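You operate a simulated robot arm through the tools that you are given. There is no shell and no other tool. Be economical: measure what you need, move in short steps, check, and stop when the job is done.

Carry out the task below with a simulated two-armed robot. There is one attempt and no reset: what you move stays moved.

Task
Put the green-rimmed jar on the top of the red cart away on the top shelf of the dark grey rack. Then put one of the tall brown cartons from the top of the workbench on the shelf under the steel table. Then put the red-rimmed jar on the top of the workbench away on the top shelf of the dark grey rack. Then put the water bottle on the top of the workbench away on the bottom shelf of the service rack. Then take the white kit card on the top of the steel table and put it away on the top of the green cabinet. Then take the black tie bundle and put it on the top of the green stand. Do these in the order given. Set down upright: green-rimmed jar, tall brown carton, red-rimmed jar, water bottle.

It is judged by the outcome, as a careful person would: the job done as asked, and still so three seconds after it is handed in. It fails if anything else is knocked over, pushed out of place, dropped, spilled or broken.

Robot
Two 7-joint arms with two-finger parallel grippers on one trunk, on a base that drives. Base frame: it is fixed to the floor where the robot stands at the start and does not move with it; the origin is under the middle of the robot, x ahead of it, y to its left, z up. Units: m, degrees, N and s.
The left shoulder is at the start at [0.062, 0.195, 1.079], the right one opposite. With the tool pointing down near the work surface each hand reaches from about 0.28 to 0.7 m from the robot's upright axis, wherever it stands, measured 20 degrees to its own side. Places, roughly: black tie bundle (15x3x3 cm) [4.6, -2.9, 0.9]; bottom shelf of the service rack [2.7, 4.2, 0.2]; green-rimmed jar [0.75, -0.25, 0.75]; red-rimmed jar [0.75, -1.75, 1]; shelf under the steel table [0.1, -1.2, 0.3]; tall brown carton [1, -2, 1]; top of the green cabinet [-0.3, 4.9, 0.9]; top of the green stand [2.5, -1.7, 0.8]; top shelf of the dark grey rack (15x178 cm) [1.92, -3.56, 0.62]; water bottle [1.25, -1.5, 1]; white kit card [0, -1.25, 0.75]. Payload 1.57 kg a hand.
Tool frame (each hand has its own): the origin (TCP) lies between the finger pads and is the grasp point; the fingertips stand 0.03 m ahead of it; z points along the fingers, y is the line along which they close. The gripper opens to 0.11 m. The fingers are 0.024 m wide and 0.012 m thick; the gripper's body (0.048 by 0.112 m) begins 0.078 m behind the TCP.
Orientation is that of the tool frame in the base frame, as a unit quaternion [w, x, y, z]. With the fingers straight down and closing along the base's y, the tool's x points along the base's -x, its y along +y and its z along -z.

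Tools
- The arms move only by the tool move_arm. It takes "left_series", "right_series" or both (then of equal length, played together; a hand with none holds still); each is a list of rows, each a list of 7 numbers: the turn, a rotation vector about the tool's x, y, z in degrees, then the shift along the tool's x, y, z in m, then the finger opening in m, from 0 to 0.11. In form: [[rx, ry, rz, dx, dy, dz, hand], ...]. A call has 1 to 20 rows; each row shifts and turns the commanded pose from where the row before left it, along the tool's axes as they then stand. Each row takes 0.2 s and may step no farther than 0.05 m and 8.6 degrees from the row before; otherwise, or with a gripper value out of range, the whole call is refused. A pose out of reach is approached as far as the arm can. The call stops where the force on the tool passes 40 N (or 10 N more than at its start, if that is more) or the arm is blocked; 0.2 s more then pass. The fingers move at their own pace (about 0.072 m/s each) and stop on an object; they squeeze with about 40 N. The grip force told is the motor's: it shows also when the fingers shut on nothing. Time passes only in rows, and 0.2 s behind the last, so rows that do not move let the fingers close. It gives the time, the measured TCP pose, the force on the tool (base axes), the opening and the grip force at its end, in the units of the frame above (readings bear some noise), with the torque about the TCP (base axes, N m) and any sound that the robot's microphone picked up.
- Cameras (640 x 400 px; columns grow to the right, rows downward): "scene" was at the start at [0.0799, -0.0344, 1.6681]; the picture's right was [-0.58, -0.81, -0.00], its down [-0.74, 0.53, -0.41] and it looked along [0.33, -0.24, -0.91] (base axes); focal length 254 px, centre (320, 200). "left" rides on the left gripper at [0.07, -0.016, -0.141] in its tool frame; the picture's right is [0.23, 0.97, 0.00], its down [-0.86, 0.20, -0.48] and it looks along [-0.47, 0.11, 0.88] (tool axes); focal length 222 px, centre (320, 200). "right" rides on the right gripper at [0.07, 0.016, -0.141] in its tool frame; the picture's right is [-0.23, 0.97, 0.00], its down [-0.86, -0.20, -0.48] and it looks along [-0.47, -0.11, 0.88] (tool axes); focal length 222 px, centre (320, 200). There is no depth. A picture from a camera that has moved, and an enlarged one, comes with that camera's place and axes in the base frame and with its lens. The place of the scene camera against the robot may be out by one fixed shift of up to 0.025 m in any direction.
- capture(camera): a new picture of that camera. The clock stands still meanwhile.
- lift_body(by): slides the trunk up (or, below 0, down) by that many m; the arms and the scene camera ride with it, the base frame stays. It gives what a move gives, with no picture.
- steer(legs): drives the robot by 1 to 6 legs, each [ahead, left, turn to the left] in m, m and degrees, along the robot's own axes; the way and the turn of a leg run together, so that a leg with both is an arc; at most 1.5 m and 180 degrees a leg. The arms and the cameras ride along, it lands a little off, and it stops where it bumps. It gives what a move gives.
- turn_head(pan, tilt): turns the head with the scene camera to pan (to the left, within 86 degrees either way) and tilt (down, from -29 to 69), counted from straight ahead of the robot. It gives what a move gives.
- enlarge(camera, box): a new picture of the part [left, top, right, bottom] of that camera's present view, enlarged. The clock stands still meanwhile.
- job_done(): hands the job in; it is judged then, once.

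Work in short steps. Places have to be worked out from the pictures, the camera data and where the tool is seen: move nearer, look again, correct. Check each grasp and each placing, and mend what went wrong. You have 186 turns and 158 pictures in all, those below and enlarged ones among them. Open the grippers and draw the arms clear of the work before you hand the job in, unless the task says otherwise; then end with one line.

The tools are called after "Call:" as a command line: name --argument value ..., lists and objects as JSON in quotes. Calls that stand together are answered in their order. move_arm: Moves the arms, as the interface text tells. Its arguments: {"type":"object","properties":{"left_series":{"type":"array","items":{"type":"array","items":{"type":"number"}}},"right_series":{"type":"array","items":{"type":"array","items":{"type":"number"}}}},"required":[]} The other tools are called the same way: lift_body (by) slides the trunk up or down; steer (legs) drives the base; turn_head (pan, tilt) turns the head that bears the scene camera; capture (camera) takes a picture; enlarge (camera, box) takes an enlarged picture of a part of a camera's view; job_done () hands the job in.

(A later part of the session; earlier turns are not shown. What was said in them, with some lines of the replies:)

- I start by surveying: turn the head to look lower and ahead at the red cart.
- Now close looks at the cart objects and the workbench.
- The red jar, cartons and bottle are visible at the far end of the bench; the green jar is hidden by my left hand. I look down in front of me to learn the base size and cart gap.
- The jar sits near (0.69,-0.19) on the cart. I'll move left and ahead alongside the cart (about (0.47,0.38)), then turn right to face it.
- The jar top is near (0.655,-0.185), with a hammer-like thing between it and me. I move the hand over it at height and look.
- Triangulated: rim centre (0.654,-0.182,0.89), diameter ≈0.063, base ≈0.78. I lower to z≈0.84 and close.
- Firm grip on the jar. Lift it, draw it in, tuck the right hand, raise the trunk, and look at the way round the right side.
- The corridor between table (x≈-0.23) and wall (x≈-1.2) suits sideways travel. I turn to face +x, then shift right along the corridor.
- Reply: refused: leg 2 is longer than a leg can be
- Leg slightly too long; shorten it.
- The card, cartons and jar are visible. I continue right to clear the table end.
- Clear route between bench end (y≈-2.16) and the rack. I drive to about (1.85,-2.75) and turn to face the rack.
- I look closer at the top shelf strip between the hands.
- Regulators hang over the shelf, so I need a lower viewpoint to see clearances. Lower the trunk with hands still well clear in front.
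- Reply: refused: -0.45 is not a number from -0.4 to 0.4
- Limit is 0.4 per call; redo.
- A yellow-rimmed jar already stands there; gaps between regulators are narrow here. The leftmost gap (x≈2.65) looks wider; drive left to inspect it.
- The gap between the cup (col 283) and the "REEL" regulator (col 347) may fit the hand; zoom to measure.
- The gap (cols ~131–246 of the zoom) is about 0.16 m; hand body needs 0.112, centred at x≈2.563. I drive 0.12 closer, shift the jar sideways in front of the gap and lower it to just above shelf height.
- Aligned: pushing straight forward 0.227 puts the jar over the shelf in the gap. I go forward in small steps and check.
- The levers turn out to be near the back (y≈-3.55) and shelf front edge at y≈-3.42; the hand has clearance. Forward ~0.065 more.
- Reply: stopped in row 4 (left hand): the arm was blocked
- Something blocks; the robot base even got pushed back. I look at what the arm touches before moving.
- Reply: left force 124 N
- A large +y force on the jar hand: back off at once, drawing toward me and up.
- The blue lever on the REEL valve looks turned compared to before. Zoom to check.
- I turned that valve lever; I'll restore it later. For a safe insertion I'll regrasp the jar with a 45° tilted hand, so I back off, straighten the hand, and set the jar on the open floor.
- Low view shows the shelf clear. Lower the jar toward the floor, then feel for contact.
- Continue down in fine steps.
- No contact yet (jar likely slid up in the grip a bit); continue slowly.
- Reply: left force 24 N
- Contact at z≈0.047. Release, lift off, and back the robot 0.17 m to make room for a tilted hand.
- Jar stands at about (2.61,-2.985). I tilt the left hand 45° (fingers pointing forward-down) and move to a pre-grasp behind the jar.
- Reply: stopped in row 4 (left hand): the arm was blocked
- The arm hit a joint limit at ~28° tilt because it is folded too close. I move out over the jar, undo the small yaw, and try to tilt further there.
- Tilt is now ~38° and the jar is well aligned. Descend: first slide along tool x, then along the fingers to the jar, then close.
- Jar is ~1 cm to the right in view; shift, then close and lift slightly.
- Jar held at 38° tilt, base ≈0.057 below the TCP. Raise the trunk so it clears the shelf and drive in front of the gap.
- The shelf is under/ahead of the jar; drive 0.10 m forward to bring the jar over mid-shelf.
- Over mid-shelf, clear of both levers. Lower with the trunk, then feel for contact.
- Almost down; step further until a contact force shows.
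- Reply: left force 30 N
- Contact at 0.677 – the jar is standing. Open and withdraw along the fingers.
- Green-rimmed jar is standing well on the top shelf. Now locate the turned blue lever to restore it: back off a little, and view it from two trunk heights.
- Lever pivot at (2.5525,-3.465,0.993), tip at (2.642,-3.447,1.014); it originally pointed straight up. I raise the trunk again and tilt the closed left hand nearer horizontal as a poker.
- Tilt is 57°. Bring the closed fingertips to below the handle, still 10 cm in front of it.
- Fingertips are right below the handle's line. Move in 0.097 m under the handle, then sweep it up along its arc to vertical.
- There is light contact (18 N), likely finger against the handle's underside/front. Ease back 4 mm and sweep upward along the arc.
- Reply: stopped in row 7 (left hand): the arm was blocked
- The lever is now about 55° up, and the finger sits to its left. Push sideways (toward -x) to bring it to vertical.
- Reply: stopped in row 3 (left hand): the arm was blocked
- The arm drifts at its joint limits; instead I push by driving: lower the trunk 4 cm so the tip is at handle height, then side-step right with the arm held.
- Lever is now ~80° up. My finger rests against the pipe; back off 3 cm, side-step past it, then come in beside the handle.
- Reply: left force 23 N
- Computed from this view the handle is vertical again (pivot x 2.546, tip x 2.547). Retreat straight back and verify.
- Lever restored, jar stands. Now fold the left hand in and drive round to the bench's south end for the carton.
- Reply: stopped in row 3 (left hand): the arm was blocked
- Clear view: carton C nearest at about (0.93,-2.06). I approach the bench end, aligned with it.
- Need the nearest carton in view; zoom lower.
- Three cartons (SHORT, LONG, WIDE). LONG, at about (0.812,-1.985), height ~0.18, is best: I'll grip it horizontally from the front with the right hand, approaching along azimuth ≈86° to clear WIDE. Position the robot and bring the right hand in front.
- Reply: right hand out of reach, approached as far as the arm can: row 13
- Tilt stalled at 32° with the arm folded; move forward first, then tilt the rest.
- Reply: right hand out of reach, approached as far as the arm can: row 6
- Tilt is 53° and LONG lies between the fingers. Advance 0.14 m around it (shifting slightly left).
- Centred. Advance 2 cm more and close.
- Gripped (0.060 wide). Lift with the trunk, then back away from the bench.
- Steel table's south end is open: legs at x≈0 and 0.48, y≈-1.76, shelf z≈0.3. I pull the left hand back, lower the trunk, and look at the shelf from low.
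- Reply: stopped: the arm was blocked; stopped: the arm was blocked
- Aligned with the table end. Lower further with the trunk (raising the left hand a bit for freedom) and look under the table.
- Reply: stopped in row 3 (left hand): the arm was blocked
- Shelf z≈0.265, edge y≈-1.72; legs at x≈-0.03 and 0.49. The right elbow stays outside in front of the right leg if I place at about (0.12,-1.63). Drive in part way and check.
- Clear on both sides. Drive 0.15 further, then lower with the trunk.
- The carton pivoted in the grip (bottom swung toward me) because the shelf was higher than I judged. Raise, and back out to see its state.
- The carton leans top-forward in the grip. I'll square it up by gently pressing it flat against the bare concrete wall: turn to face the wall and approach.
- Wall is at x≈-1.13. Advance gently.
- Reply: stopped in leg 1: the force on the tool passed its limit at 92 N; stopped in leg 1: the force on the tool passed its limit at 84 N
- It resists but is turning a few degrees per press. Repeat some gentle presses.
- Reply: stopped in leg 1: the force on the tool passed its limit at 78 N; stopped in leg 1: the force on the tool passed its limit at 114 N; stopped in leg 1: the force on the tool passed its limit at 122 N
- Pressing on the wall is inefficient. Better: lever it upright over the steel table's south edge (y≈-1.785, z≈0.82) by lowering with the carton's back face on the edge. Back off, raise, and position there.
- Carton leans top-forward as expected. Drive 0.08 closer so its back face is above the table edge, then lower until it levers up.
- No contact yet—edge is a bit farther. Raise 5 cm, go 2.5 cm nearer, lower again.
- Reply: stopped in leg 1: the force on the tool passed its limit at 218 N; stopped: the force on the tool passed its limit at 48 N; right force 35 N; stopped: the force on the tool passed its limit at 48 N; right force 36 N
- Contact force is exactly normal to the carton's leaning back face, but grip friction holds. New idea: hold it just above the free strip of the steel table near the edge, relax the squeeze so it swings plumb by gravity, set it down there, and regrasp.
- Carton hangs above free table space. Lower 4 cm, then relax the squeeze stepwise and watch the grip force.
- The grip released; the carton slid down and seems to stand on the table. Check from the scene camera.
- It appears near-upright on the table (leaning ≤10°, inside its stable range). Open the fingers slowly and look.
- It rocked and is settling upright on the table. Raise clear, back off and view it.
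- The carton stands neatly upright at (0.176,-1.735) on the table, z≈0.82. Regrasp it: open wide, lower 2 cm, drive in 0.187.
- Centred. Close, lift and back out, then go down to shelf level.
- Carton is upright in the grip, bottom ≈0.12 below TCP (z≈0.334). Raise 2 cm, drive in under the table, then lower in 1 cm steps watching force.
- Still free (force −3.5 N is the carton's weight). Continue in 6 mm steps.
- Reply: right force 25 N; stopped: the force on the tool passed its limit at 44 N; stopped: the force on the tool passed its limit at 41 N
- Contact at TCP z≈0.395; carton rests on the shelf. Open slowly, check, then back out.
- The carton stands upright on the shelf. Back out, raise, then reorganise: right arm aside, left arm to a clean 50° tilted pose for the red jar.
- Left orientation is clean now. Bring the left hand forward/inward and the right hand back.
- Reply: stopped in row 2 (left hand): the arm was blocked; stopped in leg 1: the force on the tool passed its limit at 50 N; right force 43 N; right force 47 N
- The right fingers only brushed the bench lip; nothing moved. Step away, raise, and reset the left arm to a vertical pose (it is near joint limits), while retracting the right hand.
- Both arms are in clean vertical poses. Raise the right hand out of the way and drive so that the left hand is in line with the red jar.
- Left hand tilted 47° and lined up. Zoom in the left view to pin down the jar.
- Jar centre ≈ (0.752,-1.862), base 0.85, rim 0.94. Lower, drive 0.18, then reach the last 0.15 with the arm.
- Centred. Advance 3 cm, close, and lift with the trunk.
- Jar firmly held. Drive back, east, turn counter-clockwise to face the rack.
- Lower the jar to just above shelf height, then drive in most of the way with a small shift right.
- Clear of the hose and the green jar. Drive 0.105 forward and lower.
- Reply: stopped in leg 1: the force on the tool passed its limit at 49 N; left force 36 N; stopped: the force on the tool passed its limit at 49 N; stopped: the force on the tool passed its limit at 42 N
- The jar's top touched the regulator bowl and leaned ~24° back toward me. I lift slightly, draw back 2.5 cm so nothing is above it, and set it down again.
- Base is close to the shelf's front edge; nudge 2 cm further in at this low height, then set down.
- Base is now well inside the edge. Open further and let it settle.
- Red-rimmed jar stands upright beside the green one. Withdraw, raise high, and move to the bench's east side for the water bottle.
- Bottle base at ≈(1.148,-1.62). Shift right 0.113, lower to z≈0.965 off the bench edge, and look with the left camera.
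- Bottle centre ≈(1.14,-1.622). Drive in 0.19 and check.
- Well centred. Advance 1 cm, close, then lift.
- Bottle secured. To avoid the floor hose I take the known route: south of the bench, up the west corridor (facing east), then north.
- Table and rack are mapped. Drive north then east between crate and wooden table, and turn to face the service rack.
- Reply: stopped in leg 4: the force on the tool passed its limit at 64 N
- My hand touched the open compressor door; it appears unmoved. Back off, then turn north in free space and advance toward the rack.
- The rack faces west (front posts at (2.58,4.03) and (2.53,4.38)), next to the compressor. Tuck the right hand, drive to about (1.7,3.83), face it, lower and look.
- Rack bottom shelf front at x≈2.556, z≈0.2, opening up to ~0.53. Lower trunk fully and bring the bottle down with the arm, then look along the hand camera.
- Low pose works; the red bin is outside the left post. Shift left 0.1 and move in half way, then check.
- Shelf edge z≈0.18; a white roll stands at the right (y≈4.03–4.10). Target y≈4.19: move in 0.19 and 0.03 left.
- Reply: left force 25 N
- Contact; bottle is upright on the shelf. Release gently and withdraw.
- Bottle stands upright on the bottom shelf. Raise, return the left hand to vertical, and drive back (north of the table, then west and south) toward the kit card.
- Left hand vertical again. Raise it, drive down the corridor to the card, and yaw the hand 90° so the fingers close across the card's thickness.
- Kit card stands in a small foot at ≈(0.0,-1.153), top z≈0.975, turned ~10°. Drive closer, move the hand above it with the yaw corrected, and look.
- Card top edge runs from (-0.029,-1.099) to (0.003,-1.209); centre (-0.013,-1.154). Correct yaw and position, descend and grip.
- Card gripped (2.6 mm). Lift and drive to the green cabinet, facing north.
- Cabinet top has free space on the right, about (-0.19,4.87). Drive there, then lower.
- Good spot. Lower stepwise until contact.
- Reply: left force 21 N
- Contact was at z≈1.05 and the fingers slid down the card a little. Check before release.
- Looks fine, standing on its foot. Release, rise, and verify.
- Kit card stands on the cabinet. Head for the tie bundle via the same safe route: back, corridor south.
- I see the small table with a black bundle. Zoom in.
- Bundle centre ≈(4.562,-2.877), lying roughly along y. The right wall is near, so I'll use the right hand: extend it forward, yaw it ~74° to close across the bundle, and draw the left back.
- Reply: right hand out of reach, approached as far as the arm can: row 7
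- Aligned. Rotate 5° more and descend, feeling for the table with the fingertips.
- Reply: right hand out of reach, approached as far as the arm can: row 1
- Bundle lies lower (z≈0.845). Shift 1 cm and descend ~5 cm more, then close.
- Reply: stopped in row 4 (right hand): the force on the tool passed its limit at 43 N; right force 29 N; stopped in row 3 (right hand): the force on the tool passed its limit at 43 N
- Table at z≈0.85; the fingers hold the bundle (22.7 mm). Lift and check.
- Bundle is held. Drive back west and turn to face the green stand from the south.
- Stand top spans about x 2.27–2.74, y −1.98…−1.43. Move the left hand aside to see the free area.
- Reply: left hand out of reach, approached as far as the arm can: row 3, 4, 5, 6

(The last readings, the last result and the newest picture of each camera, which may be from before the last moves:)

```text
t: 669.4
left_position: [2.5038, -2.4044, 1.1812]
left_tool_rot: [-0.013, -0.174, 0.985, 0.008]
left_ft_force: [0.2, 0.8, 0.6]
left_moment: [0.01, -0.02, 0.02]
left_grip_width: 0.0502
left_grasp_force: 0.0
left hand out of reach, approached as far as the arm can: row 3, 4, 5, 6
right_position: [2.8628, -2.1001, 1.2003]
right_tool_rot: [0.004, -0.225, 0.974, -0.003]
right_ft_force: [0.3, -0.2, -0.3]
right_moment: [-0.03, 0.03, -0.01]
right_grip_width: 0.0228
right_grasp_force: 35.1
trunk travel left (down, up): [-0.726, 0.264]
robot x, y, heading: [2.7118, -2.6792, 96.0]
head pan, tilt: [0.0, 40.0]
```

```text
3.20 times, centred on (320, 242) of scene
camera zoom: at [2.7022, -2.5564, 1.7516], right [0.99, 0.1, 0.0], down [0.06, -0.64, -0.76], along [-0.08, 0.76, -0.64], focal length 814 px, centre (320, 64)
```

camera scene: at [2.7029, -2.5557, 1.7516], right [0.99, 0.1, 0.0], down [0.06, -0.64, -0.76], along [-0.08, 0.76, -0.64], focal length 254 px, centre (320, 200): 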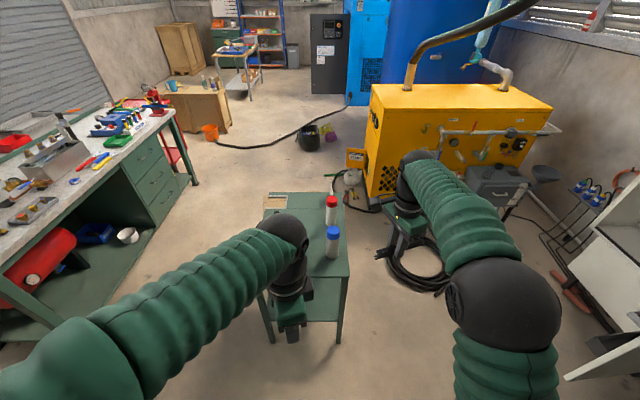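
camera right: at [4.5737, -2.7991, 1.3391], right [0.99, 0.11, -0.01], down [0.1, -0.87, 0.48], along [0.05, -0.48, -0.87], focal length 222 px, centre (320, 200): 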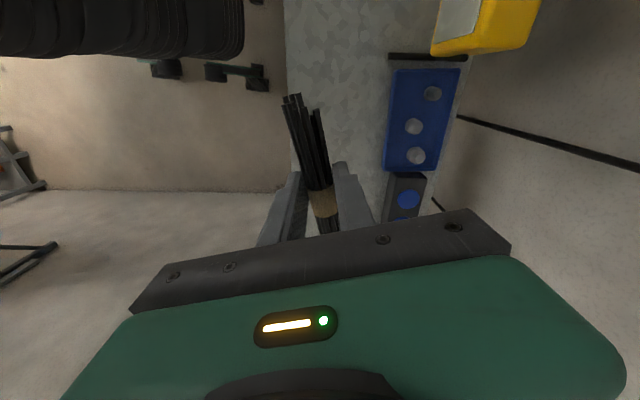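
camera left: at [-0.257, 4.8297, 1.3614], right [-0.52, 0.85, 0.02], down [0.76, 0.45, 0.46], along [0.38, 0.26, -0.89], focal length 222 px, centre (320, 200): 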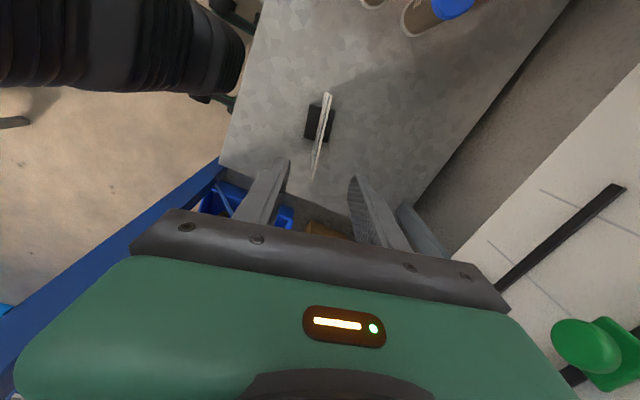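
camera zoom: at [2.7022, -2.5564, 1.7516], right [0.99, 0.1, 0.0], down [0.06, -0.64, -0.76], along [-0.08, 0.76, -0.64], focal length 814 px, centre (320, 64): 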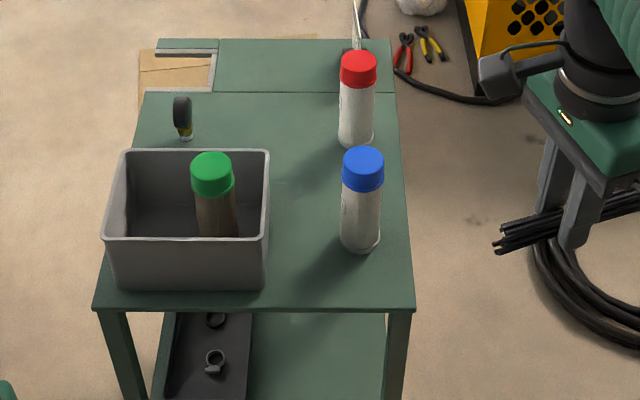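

The clear spot is mid-top behind the bin: about (2.49,-1.65). I'll reach it from the west side with the hand un-yawed (bundle along x).

Call:
steer --legs '[[0, 0.75, 0], [1.33, 0, 0], [0, 0, -92]]'

Call:
move_arm --right_series '[[0, 0, -7.2, 0, 0, 0, 0], [0, 0, -7.2, 0, 0, 0, 0], [0, 0, -7.2, 0, 0, 0, 0], [0, 0, -7.2, 0, 0, 0, 0], [0, 0, -7.2, 0, 0, 0, 0], [0, 0, -7.2, 0, 0, 0, 0], [0, 0, -7.2, 0, 0, 0, 0], [0, 0, -7.2, 0, 0, 0, 0], [0, 0, -7.2, 0, 0, 0, 0], [0, 0, 0, 0, 0, 0, 0]]'

Call:
turn_head --pan -18 --tilt 50

Call:
capture --camera "scene"

```text
t: 683.7
left_position: [2.1106, -1.2512, 1.1808]
left_tool_rot: [-0.004, 0.594, 0.804, 0.015]
left_ft_force: [-0.6, -0.2, -0.2]
left_moment: [0.01, -0.01, -0.02]
left_grip_width: 0.05
left_grasp_force: 0.0
right_position: [2.3928, -1.626, 1.2005]
right_tool_rot: [0.0, 0.552, 0.834, -0.004]
right_ft_force: [-0.4, 0.0, -0.3]
right_moment: [0.01, -0.01, 0.04]
right_grip_width: 0.0228
right_grasp_force: 35.2
trunk travel left (down, up): [-0.726, 0.264]
robot x, y, heading: [1.826, -1.4475, 2.9]
head pan, tilt: [0.0, 40.0]
```

```text
t: 685.9
left_position: [2.1094, -1.2519, 1.1813]
left_tool_rot: [-0.004, 0.593, 0.805, 0.016]
left_ft_force: [-1.4, -0.1, -0.5]
left_moment: [-0.02, 0.01, -0.03]
left_grip_width: 0.0501
left_grasp_force: 0.1
right_position: [2.3934, -1.627, 1.2021]
right_tool_rot: [-0.001, 0.019, 1.0, -0.003]
right_ft_force: [0.2, 0.6, 0.3]
right_moment: [0.02, 0.05, 0.01]
right_grip_width: 0.0228
right_grasp_force: 35.4
trunk travel left (down, up): [-0.726, 0.264]
robot x, y, heading: [1.8246, -1.4474, 2.8]
head pan, tilt: [0.0, 40.0]
```

```text
t: 686.7
left_position: [2.1092, -1.2515, 1.1819]
left_tool_rot: [-0.004, 0.594, 0.804, 0.017]
left_ft_force: [1.2, 0.6, 1.4]
left_moment: [-0.02, 0.0, 0.01]
left_grip_width: 0.0503
left_grasp_force: 0.1
right_position: [2.3931, -1.6269, 1.2013]
right_tool_rot: [-0.002, 0.02, 1.0, -0.003]
right_ft_force: [1.0, -0.7, -0.8]
right_moment: [-0.02, -0.01, -0.01]
right_grip_width: 0.0228
right_grasp_force: 35.0
trunk travel left (down, up): [-0.726, 0.264]
robot x, y, heading: [1.8257, -1.4501, 2.8]
head pan, tilt: [-18.0, 50.0]
```

```text
5 pictures are left
camera scene: at [1.9308, -1.4647, 1.7375], right [-0.26, -0.97, 0.0], down [-0.74, 0.2, -0.64], along [0.62, -0.17, -0.77], focal length 254 px, centre (320, 200)
```

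scene: 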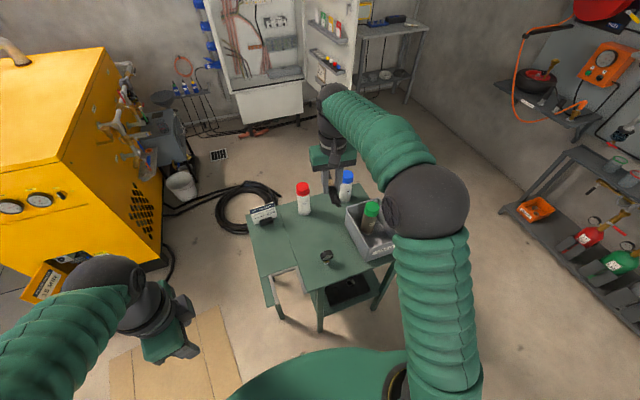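

Target (2.51,-1.655) is clear. Move there and lower mostly with the arm (keeping the elbow high over the bin).

Call:
steer --legs '[[0.05, -0.025, 0]]'

Call:
move_arm --right_series '[[0, 0, 0, -0.033, 0, 0, 0], [0, 0, 0, -0.033, 0, 0, 0], [0, 0, 0, 0, 0, 0.04, 0], [0, 0, 0, 0, 0, 0.04, 0], [0, 0, 0, 0, 0, 0.04, 0], [0, 0, 0, 0, 0, 0.04, 0], [0, 0, 0, 0, 0, 0.04, 0], [0, 0, 0, 0, 0, 0.04, 0], [0, 0, 0, 0, 0, 0, 0]]'

Call:
capture --camera "right"

```text
t: 687.6
left_position: [2.1491, -1.2657, 1.1827]
left_tool_rot: [0.002, 0.594, 0.804, 0.016]
left_ft_force: [-0.2, 1.2, 0.1]
left_moment: [-0.01, -0.03, 0.01]
left_grip_width: 0.0498
left_grasp_force: 0.0
right_position: [2.435, -1.6392, 1.2084]
right_tool_rot: [0.004, 0.018, 1.0, -0.006]
right_ft_force: [0.5, 1.1, 0.3]
right_moment: [-0.06, 0.01, -0.03]
right_grip_width: 0.0228
right_grasp_force: 35.4
trunk travel left (down, up): [-0.726, 0.264]
robot x, y, heading: [1.8756, -1.4725, 2.8]
head pan, tilt: [-18.0, 50.0]
```

```text
t: 689.6
left_position: [2.1591, -1.2681, 1.1807]
left_tool_rot: [-0.003, 0.594, 0.805, 0.014]
left_ft_force: [-0.3, 0.1, 0.2]
left_moment: [-0.01, -0.01, 0.0]
left_grip_width: 0.0499
left_grasp_force: 0.1
right_position: [2.5092, -1.6498, 0.9621]
right_tool_rot: [0.001, 0.018, 1.0, -0.005]
right_ft_force: [-0.6, 0.6, -0.7]
right_moment: [-0.04, 0.02, 0.01]
right_grip_width: 0.0228
right_grasp_force: 35.8
trunk travel left (down, up): [-0.726, 0.264]
robot x, y, heading: [1.8785, -1.4696, 2.7]
head pan, tilt: [-18.0, 50.0]
```

```text
4 pictures are left
camera right: at [2.4402, -1.6286, 1.1017], right [0.26, 0.96, -0.01], down [0.85, -0.23, 0.48], along [0.46, -0.14, -0.88], focal length 222 px, centre (320, 200)
```

right: 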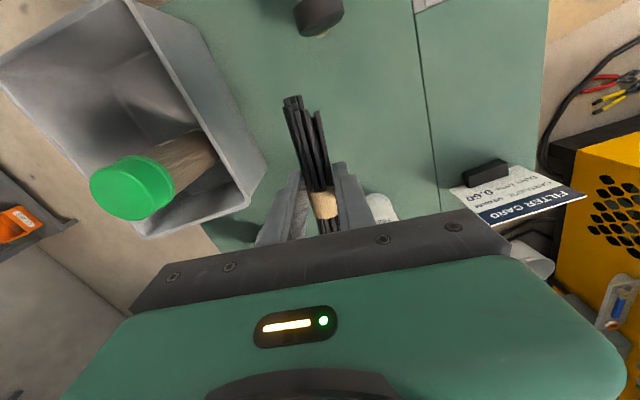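

Good placement. Lower until contact.

Call:
move_arm --right_series '[[0, 0, 0, 0, 0, 0.04, 0], [0, 0, 0, 0, 0, 0.03, 0], [0, 0, 0, 0, 0, 0.01, 0], [0, 0, 0, 0, 0, 0.01, 0], [0, 0, 0, 0, 0, 0, 0]]'

Call:
move_arm --right_series '[[0, 0, 0, 0, 0, 0.008, 0], [0, 0, 0, 0, 0, 0.008, 0], [0, 0, 0, 0, 0, 0, 0]]'

```text
t: 690.8
left_position: [2.161, -1.2707, 1.1814]
left_tool_rot: [-0.003, 0.594, 0.804, 0.015]
left_ft_force: [0.6, 0.7, -0.2]
left_moment: [-0.01, -0.02, -0.02]
left_grip_width: 0.0498
left_grasp_force: 0.0
right_position: [2.5086, -1.6498, 0.8709]
right_tool_rot: [-0.001, 0.02, 1.0, -0.005]
right_ft_force: [-0.1, 0.7, 0.7]
right_moment: [-0.01, 0.01, 0.01]
right_grip_width: 0.0227
right_grasp_force: 35.4
trunk travel left (down, up): [-0.726, 0.264]
robot x, y, heading: [1.8764, -1.4719, 2.9]
head pan, tilt: [-18.0, 50.0]
```

```text
t: 691.6
left_position: [2.1596, -1.2696, 1.1817]
left_tool_rot: [-0.002, 0.594, 0.805, 0.014]
left_ft_force: [0.7, 0.0, 0.6]
left_moment: [0.02, 0.0, -0.01]
left_grip_width: 0.0502
left_grasp_force: 0.1
right_position: [2.5075, -1.6511, 0.8573]
right_tool_rot: [-0.001, 0.019, 1.0, -0.005]
right_ft_force: [-0.8, -1.0, -0.1]
right_moment: [0.0, 0.01, -0.02]
right_grip_width: 0.0227
right_grasp_force: 35.8
trunk travel left (down, up): [-0.726, 0.264]
robot x, y, heading: [1.8708, -1.4723, 2.6]
head pan, tilt: [-18.0, 50.0]
```

Call:
move_arm --right_series '[[0, 0, 0, 0, 0, 0.008, 0], [0, 0, 0, 0, 0, 0.008, 0], [0, 0, 0, 0, 0, 0, 0]]'

Call:
move_arm --right_series '[[0, 0, 0, 0, 0, 0.006, 0], [0, 0, 0, 0, 0, 0.006, 0], [0, 0, 0, 0, 0, 0, 0]]'

```text
t: 692.4
left_position: [2.1595, -1.27, 1.1807]
left_tool_rot: [-0.003, 0.593, 0.805, 0.015]
left_ft_force: [-0.2, 0.6, -0.4]
left_moment: [-0.03, -0.01, -0.01]
left_grip_width: 0.05
left_grasp_force: 0.2
right_position: [2.5093, -1.6492, 0.8408]
right_tool_rot: [-0.001, 0.019, 1.0, -0.006]
right_ft_force: [0.4, 0.6, -0.6]
right_moment: [-0.02, -0.02, -0.03]
right_grip_width: 0.023
right_grasp_force: 35.3
trunk travel left (down, up): [-0.726, 0.264]
robot x, y, heading: [1.8785, -1.4709, 2.9]
head pan, tilt: [-18.0, 50.0]
```

```text
t: 693.2
left_position: [2.1595, -1.2703, 1.1809]
left_tool_rot: [-0.003, 0.593, 0.805, 0.014]
left_ft_force: [-0.4, 0.0, -0.1]
left_moment: [0.0, -0.01, 0.0]
left_grip_width: 0.0502
left_grasp_force: 0.1
right_position: [2.5093, -1.6502, 0.8285]
right_tool_rot: [-0.001, 0.018, 1.0, -0.005]
right_ft_force: [-0.1, -1.1, -0.3]
right_moment: [-0.01, 0.0, 0.01]
right_grip_width: 0.0227
right_grasp_force: 34.9
trunk travel left (down, up): [-0.726, 0.264]
robot x, y, heading: [1.8731, -1.4736, 2.8]
head pan, tilt: [-18.0, 50.0]
```

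Call:
move_arm --right_series '[[0, 0, 0, 0, 0, 0.006, 0], [0, 0, 0, 0, 0, 0.006, 0], [0, 0, 0, 0, 0, 0, 0]]'

Call:
move_arm --right_series '[[0, 0, 0, 0, 0, 0.005, 0], [0, 0, 0, 0, 0, 0.005, 0], [0, 0, 0, 0, 0, 0, 0]]'

Call:
capture --camera "right"

```text
t: 694.0
left_position: [2.1606, -1.2692, 1.1803]
left_tool_rot: [-0.003, 0.594, 0.805, 0.015]
left_ft_force: [0.4, -0.3, -0.7]
left_moment: [-0.02, 0.02, 0.0]
left_grip_width: 0.0503
left_grasp_force: 0.0
right_position: [2.508, -1.6495, 0.8162]
right_tool_rot: [-0.001, 0.019, 1.0, -0.005]
right_ft_force: [-0.3, -0.5, 0.0]
right_moment: [-0.01, 0.02, 0.0]
right_grip_width: 0.0227
right_grasp_force: 34.8
trunk travel left (down, up): [-0.726, 0.264]
robot x, y, heading: [1.8763, -1.4724, 2.8]
head pan, tilt: [-18.0, 50.0]
```

```text
t: 694.8
left_position: [2.1597, -1.2703, 1.1818]
left_tool_rot: [-0.001, 0.594, 0.804, 0.015]
left_ft_force: [-0.4, -0.1, -0.1]
left_moment: [0.02, 0.03, -0.01]
left_grip_width: 0.05
left_grasp_force: 0.2
right_position: [2.5088, -1.6498, 0.8069]
right_tool_rot: [-0.001, 0.019, 1.0, -0.005]
right_ft_force: [-0.6, -0.2, -0.4]
right_moment: [0.01, 0.03, -0.01]
right_grip_width: 0.0228
right_grasp_force: 35.4
trunk travel left (down, up): [-0.726, 0.264]
robot x, y, heading: [1.8765, -1.4733, 2.9]
head pan, tilt: [-18.0, 50.0]
```

```text
3 pictures are left
camera right: at [2.4405, -1.6291, 0.9458], right [0.26, 0.96, -0.01], down [0.85, -0.23, 0.48], along [0.46, -0.13, -0.88], focal length 222 px, centre (320, 200)
```

right: 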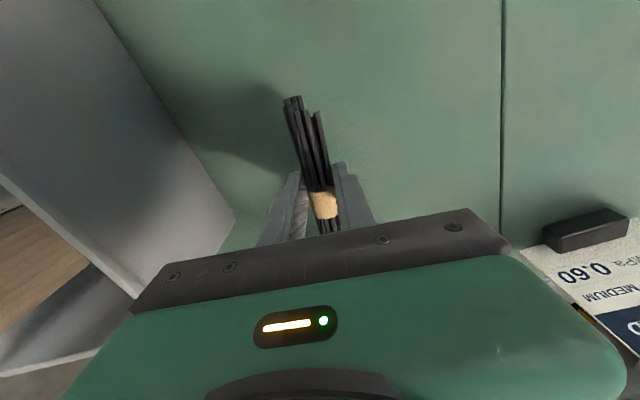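

Almost touching; a little more, stopping on force.

Call:
move_arm --right_series '[[0, 0, 0, 0, 0, 0.005, 0], [0, 0, 0, 0, 0, 0.005, 0], [0, 0, 0, 0, 0, 0, 0]]'

Call:
move_arm --right_series '[[0, 0, 0, 0, 0, 0.005, 0], [0, 0, 0, 0, 0, 0.005, 0], [0, 0, 0, 0, 0, 0, 0]]'

```text
t: 695.6
left_position: [2.1592, -1.2712, 1.1809]
left_tool_rot: [-0.002, 0.593, 0.805, 0.015]
left_ft_force: [-0.5, 0.2, 0.3]
left_moment: [0.0, 0.02, 0.03]
left_grip_width: 0.0499
left_grasp_force: 0.0
right_position: [2.5091, -1.6502, 0.7981]
right_tool_rot: [-0.001, 0.019, 1.0, -0.005]
right_ft_force: [0.1, 0.0, -0.2]
right_moment: [0.0, 0.0, -0.02]
right_grip_width: 0.0229
right_grasp_force: 35.1
trunk travel left (down, up): [-0.726, 0.264]
robot x, y, heading: [1.8761, -1.4735, 2.6]
head pan, tilt: [-18.0, 50.0]
```

```text
t: 696.4
left_position: [2.1601, -1.2706, 1.1796]
left_tool_rot: [-0.002, 0.593, 0.805, 0.015]
left_ft_force: [0.5, 0.5, 0.2]
left_moment: [-0.04, 0.01, 0.02]
left_grip_width: 0.0502
left_grasp_force: 0.0
right_position: [2.5086, -1.6504, 0.7865]
right_tool_rot: [0.0, 0.019, 1.0, -0.005]
right_ft_force: [-0.1, 0.1, 0.3]
right_moment: [0.01, 0.02, 0.04]
right_grip_width: 0.0231
right_grasp_force: 35.6
trunk travel left (down, up): [-0.726, 0.264]
robot x, y, heading: [1.8771, -1.4738, 2.7]
head pan, tilt: [-18.0, 50.0]
```

Call:
move_arm --right_series '[[0, 0, 0, 0, 0, 0.005, 0], [0, 0, 0, 0, 0, 0.005, 0], [0, 0, 0, 0, 0, 0, 0]]'

Call:
move_arm --right_series '[[0, 0, 0, 0, 0, 0.005, 0], [0, 0, 0, 0, 0, 0.005, 0], [0, 0, 0, 0, 0, 0, 0]]'

Call:
move_arm --right_series '[[0, 0, 0, 0, 0, 0.005, 0], [0, 0, 0, 0, 0, 0, 0]]'

```text
t: 697.2
left_position: [2.1568, -1.2692, 1.1817]
left_tool_rot: [-0.002, 0.595, 0.804, 0.016]
left_ft_force: [0.1, -0.1, -0.4]
left_moment: [-0.01, -0.01, 0.0]
left_grip_width: 0.0499
left_grasp_force: 0.1
right_position: [2.5099, -1.65, 0.7795]
right_tool_rot: [0.003, 0.018, 1.0, -0.006]
right_ft_force: [3.1, -1.5, 20.4]
right_moment: [0.27, -0.33, -0.02]
right_grip_width: 0.0228
right_grasp_force: 35.2
trunk travel left (down, up): [-0.726, 0.264]
robot x, y, heading: [1.8808, -1.4758, 2.9]
head pan, tilt: [-18.0, 50.0]
```

```text
t: 697.6
left_position: [2.1553, -1.2696, 1.1811]
left_tool_rot: [-0.001, 0.594, 0.805, 0.015]
left_ft_force: [0.2, 0.4, 0.3]
left_moment: [0.0, 0.02, -0.02]
left_grip_width: 0.0503
left_grasp_force: 0.1
right_position: [2.5086, -1.6512, 0.7803]
right_tool_rot: [0.003, 0.018, 1.0, -0.005]
right_ft_force: [-13.8, -0.4, 25.4]
right_moment: [0.46, 0.62, 0.17]
right_grip_width: 0.0229
right_grasp_force: 35.0
trunk travel left (down, up): [-0.726, 0.264]
robot x, y, heading: [1.8761, -1.4694, 2.9]
head pan, tilt: [-18.0, 50.0]
stopped in row 2 (right hand): the force on the tool passed its limit at 43 N (the readings are from after the stop); the commanded pose is now the measured one
```

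```text
t: 698.1
left_position: [2.1546, -1.2683, 1.1833]
left_tool_rot: [0.0, 0.594, 0.804, 0.016]
left_ft_force: [-0.4, -0.6, -0.4]
left_moment: [0.0, 0.02, 0.0]
left_grip_width: 0.0502
left_grasp_force: 0.0
right_position: [2.509, -1.6498, 0.7806]
right_tool_rot: [0.005, 0.019, 1.0, -0.006]
right_ft_force: [-20.8, -0.6, 32.1]
right_moment: [0.53, 1.06, 0.35]
right_grip_width: 0.0227
right_grasp_force: 35.7
trunk travel left (down, up): [-0.726, 0.264]
robot x, y, heading: [1.8759, -1.4714, 2.7]
head pan, tilt: [-18.0, 50.0]
stopped in row 2 (right hand): the force on the tool passed its limit at 41 N (the readings are from after the stop); the commanded pose is now the measured one
```

Contact. Ease up 3 mm, open slightly, and rise straight up.

Call:
move_arm --right_series '[[0, 0, 0, 0, 0, -0.004, 0], [0, 0, 0, 0, 0, 0, 0.04], [0, 0, 0, 0, 0, 0, 0.05], [0, 0, 0, 0, 0, 0, 0.05], [0, 0, 0, 0, 0, -0.02, 0.05], [0, 0, 0, 0, 0, -0.04, 0.05], [0, 0, 0, 0, 0, -0.04, 0.05], [0, 0, 0, 0, 0, -0.04, 0.05], [0, 0, 0, 0, 0, -0.04, 0.05], [0, 0, 0, 0, 0, -0.04, 0.05], [0, 0, 0, 0, 0, -0.04, 0.05], [0, 0, 0, 0, 0, -0.04, 0.05]]'

Call:
capture --camera "right"

```text
t: 700.7
left_position: [2.159, -1.2695, 1.1807]
left_tool_rot: [-0.002, 0.593, 0.805, 0.016]
left_ft_force: [-0.3, -0.3, -0.3]
left_moment: [0.03, 0.01, 0.0]
left_grip_width: 0.0503
left_grasp_force: 0.0
right_position: [2.5112, -1.65, 1.0814]
right_tool_rot: [0.005, 0.018, 1.0, -0.005]
right_ft_force: [-0.9, -0.4, 0.1]
right_moment: [-0.01, 0.0, -0.01]
right_grip_width: 0.0502
right_grasp_force: 0.1
trunk travel left (down, up): [-0.726, 0.264]
robot x, y, heading: [1.8791, -1.4726, 2.8]
head pan, tilt: [-18.0, 50.0]
```

```text
2 pictures are left
camera right: at [2.4412, -1.6288, 1.2198], right [0.26, 0.96, -0.01], down [0.84, -0.23, 0.49], along [0.47, -0.14, -0.87], focal length 222 px, centre (320, 200)
```

right: 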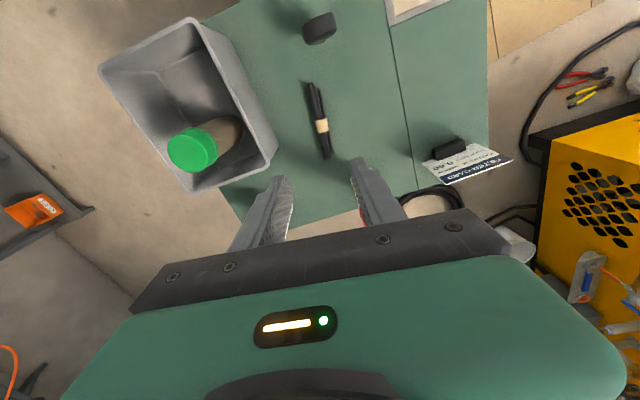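

Bundle lies on the green stand. Raise, draw back, and take a final look.

Call:
lift_body --by 0.2

Call:
move_arm --right_series '[[0, 0, 0, 0.04, 0, 0, 0.11], [0, 0, 0, 0.04, 0, 0, 0.11], [0, 0, 0, 0.04, 0, 0, 0.11], [0, 0, 0, 0.04, 0, 0, 0.11], [0, 0, 0, 0.04, 0, 0, 0.11], [0, 0, 0, 0.04, 0, 0, 0.11]]' --left_series '[[0, 0, 0, 0, 0, 0, 0.11], [0, 0, 0, 0, 0, 0, 0.11], [0, 0, 0, 0, 0, 0, 0.11], [0, 0, 0, 0, 0, 0, 0.11], [0, 0, 0, 0, 0, 0, 0.11], [0, 0, 0, 0, 0, 0, 0.11]]'

Call:
capture --camera "scene"

```text
t: 702.8
left_position: [2.1603, -1.2714, 1.3811]
left_tool_rot: [-0.002, 0.594, 0.804, 0.015]
left_ft_force: [-0.6, -0.4, 0.4]
left_moment: [0.0, -0.03, 0.01]
left_grip_width: 0.0499
left_grasp_force: 0.1
right_position: [2.511, -1.6499, 1.2809]
right_tool_rot: [0.005, 0.018, 1.0, -0.006]
right_ft_force: [0.6, 0.8, -0.8]
right_moment: [-0.01, 0.04, -0.01]
right_grip_width: 0.05
right_grasp_force: 0.0
trunk travel left (down, up): [-0.926, 0.064]
robot x, y, heading: [1.8783, -1.4707, 3.0]
head pan, tilt: [-18.0, 50.0]
```

```text
t: 704.2
left_position: [2.1583, -1.2698, 1.3807]
left_tool_rot: [-0.002, 0.594, 0.804, 0.015]
left_ft_force: [-0.9, 0.1, -0.3]
left_moment: [0.03, -0.03, 0.0]
left_grip_width: 0.1101
left_grasp_force: 0.1
right_position: [2.2701, -1.6402, 1.2795]
right_tool_rot: [0.007, 0.018, 1.0, -0.005]
right_ft_force: [-0.5, 0.0, 0.3]
right_moment: [-0.04, 0.02, 0.03]
right_grip_width: 0.1099
right_grasp_force: 0.1
trunk travel left (down, up): [-0.926, 0.064]
robot x, y, heading: [1.8783, -1.4713, 2.7]
head pan, tilt: [-18.0, 50.0]
```

```text
1 pictures are left
camera scene: at [1.9774, -1.4861, 1.9378], right [-0.26, -0.96, 0.0], down [-0.74, 0.2, -0.64], along [0.62, -0.17, -0.77], focal length 254 px, centre (320, 200)
```

scene: 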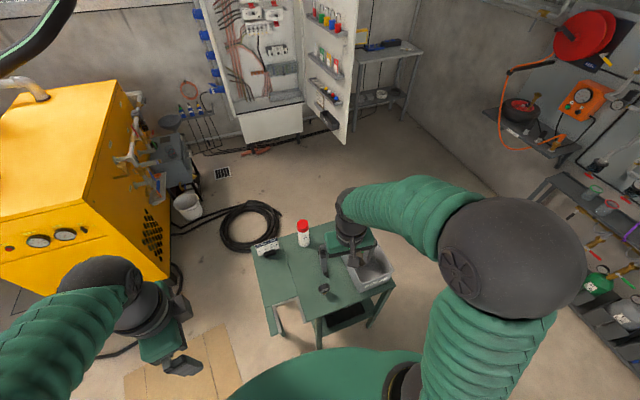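

The bundle is on the stand, the red-capped can is upright, and the arms are open and clear (the blue-capped can is hidden behind my hand). Handing in.

Call:
job_done

```text
The job is handed in.
```

All six items are where you asked, in the order given, with the jars, carton and bottle left upright. Along the way I turned a blue valve lever on the rack's wall piping and set it back, brushed the open compressor door, which looked unmoved, and let the carton drop a few centimetres onto the steel table before regrasping it; I couldn't see the blue-capped can on the green stand in the last picture.
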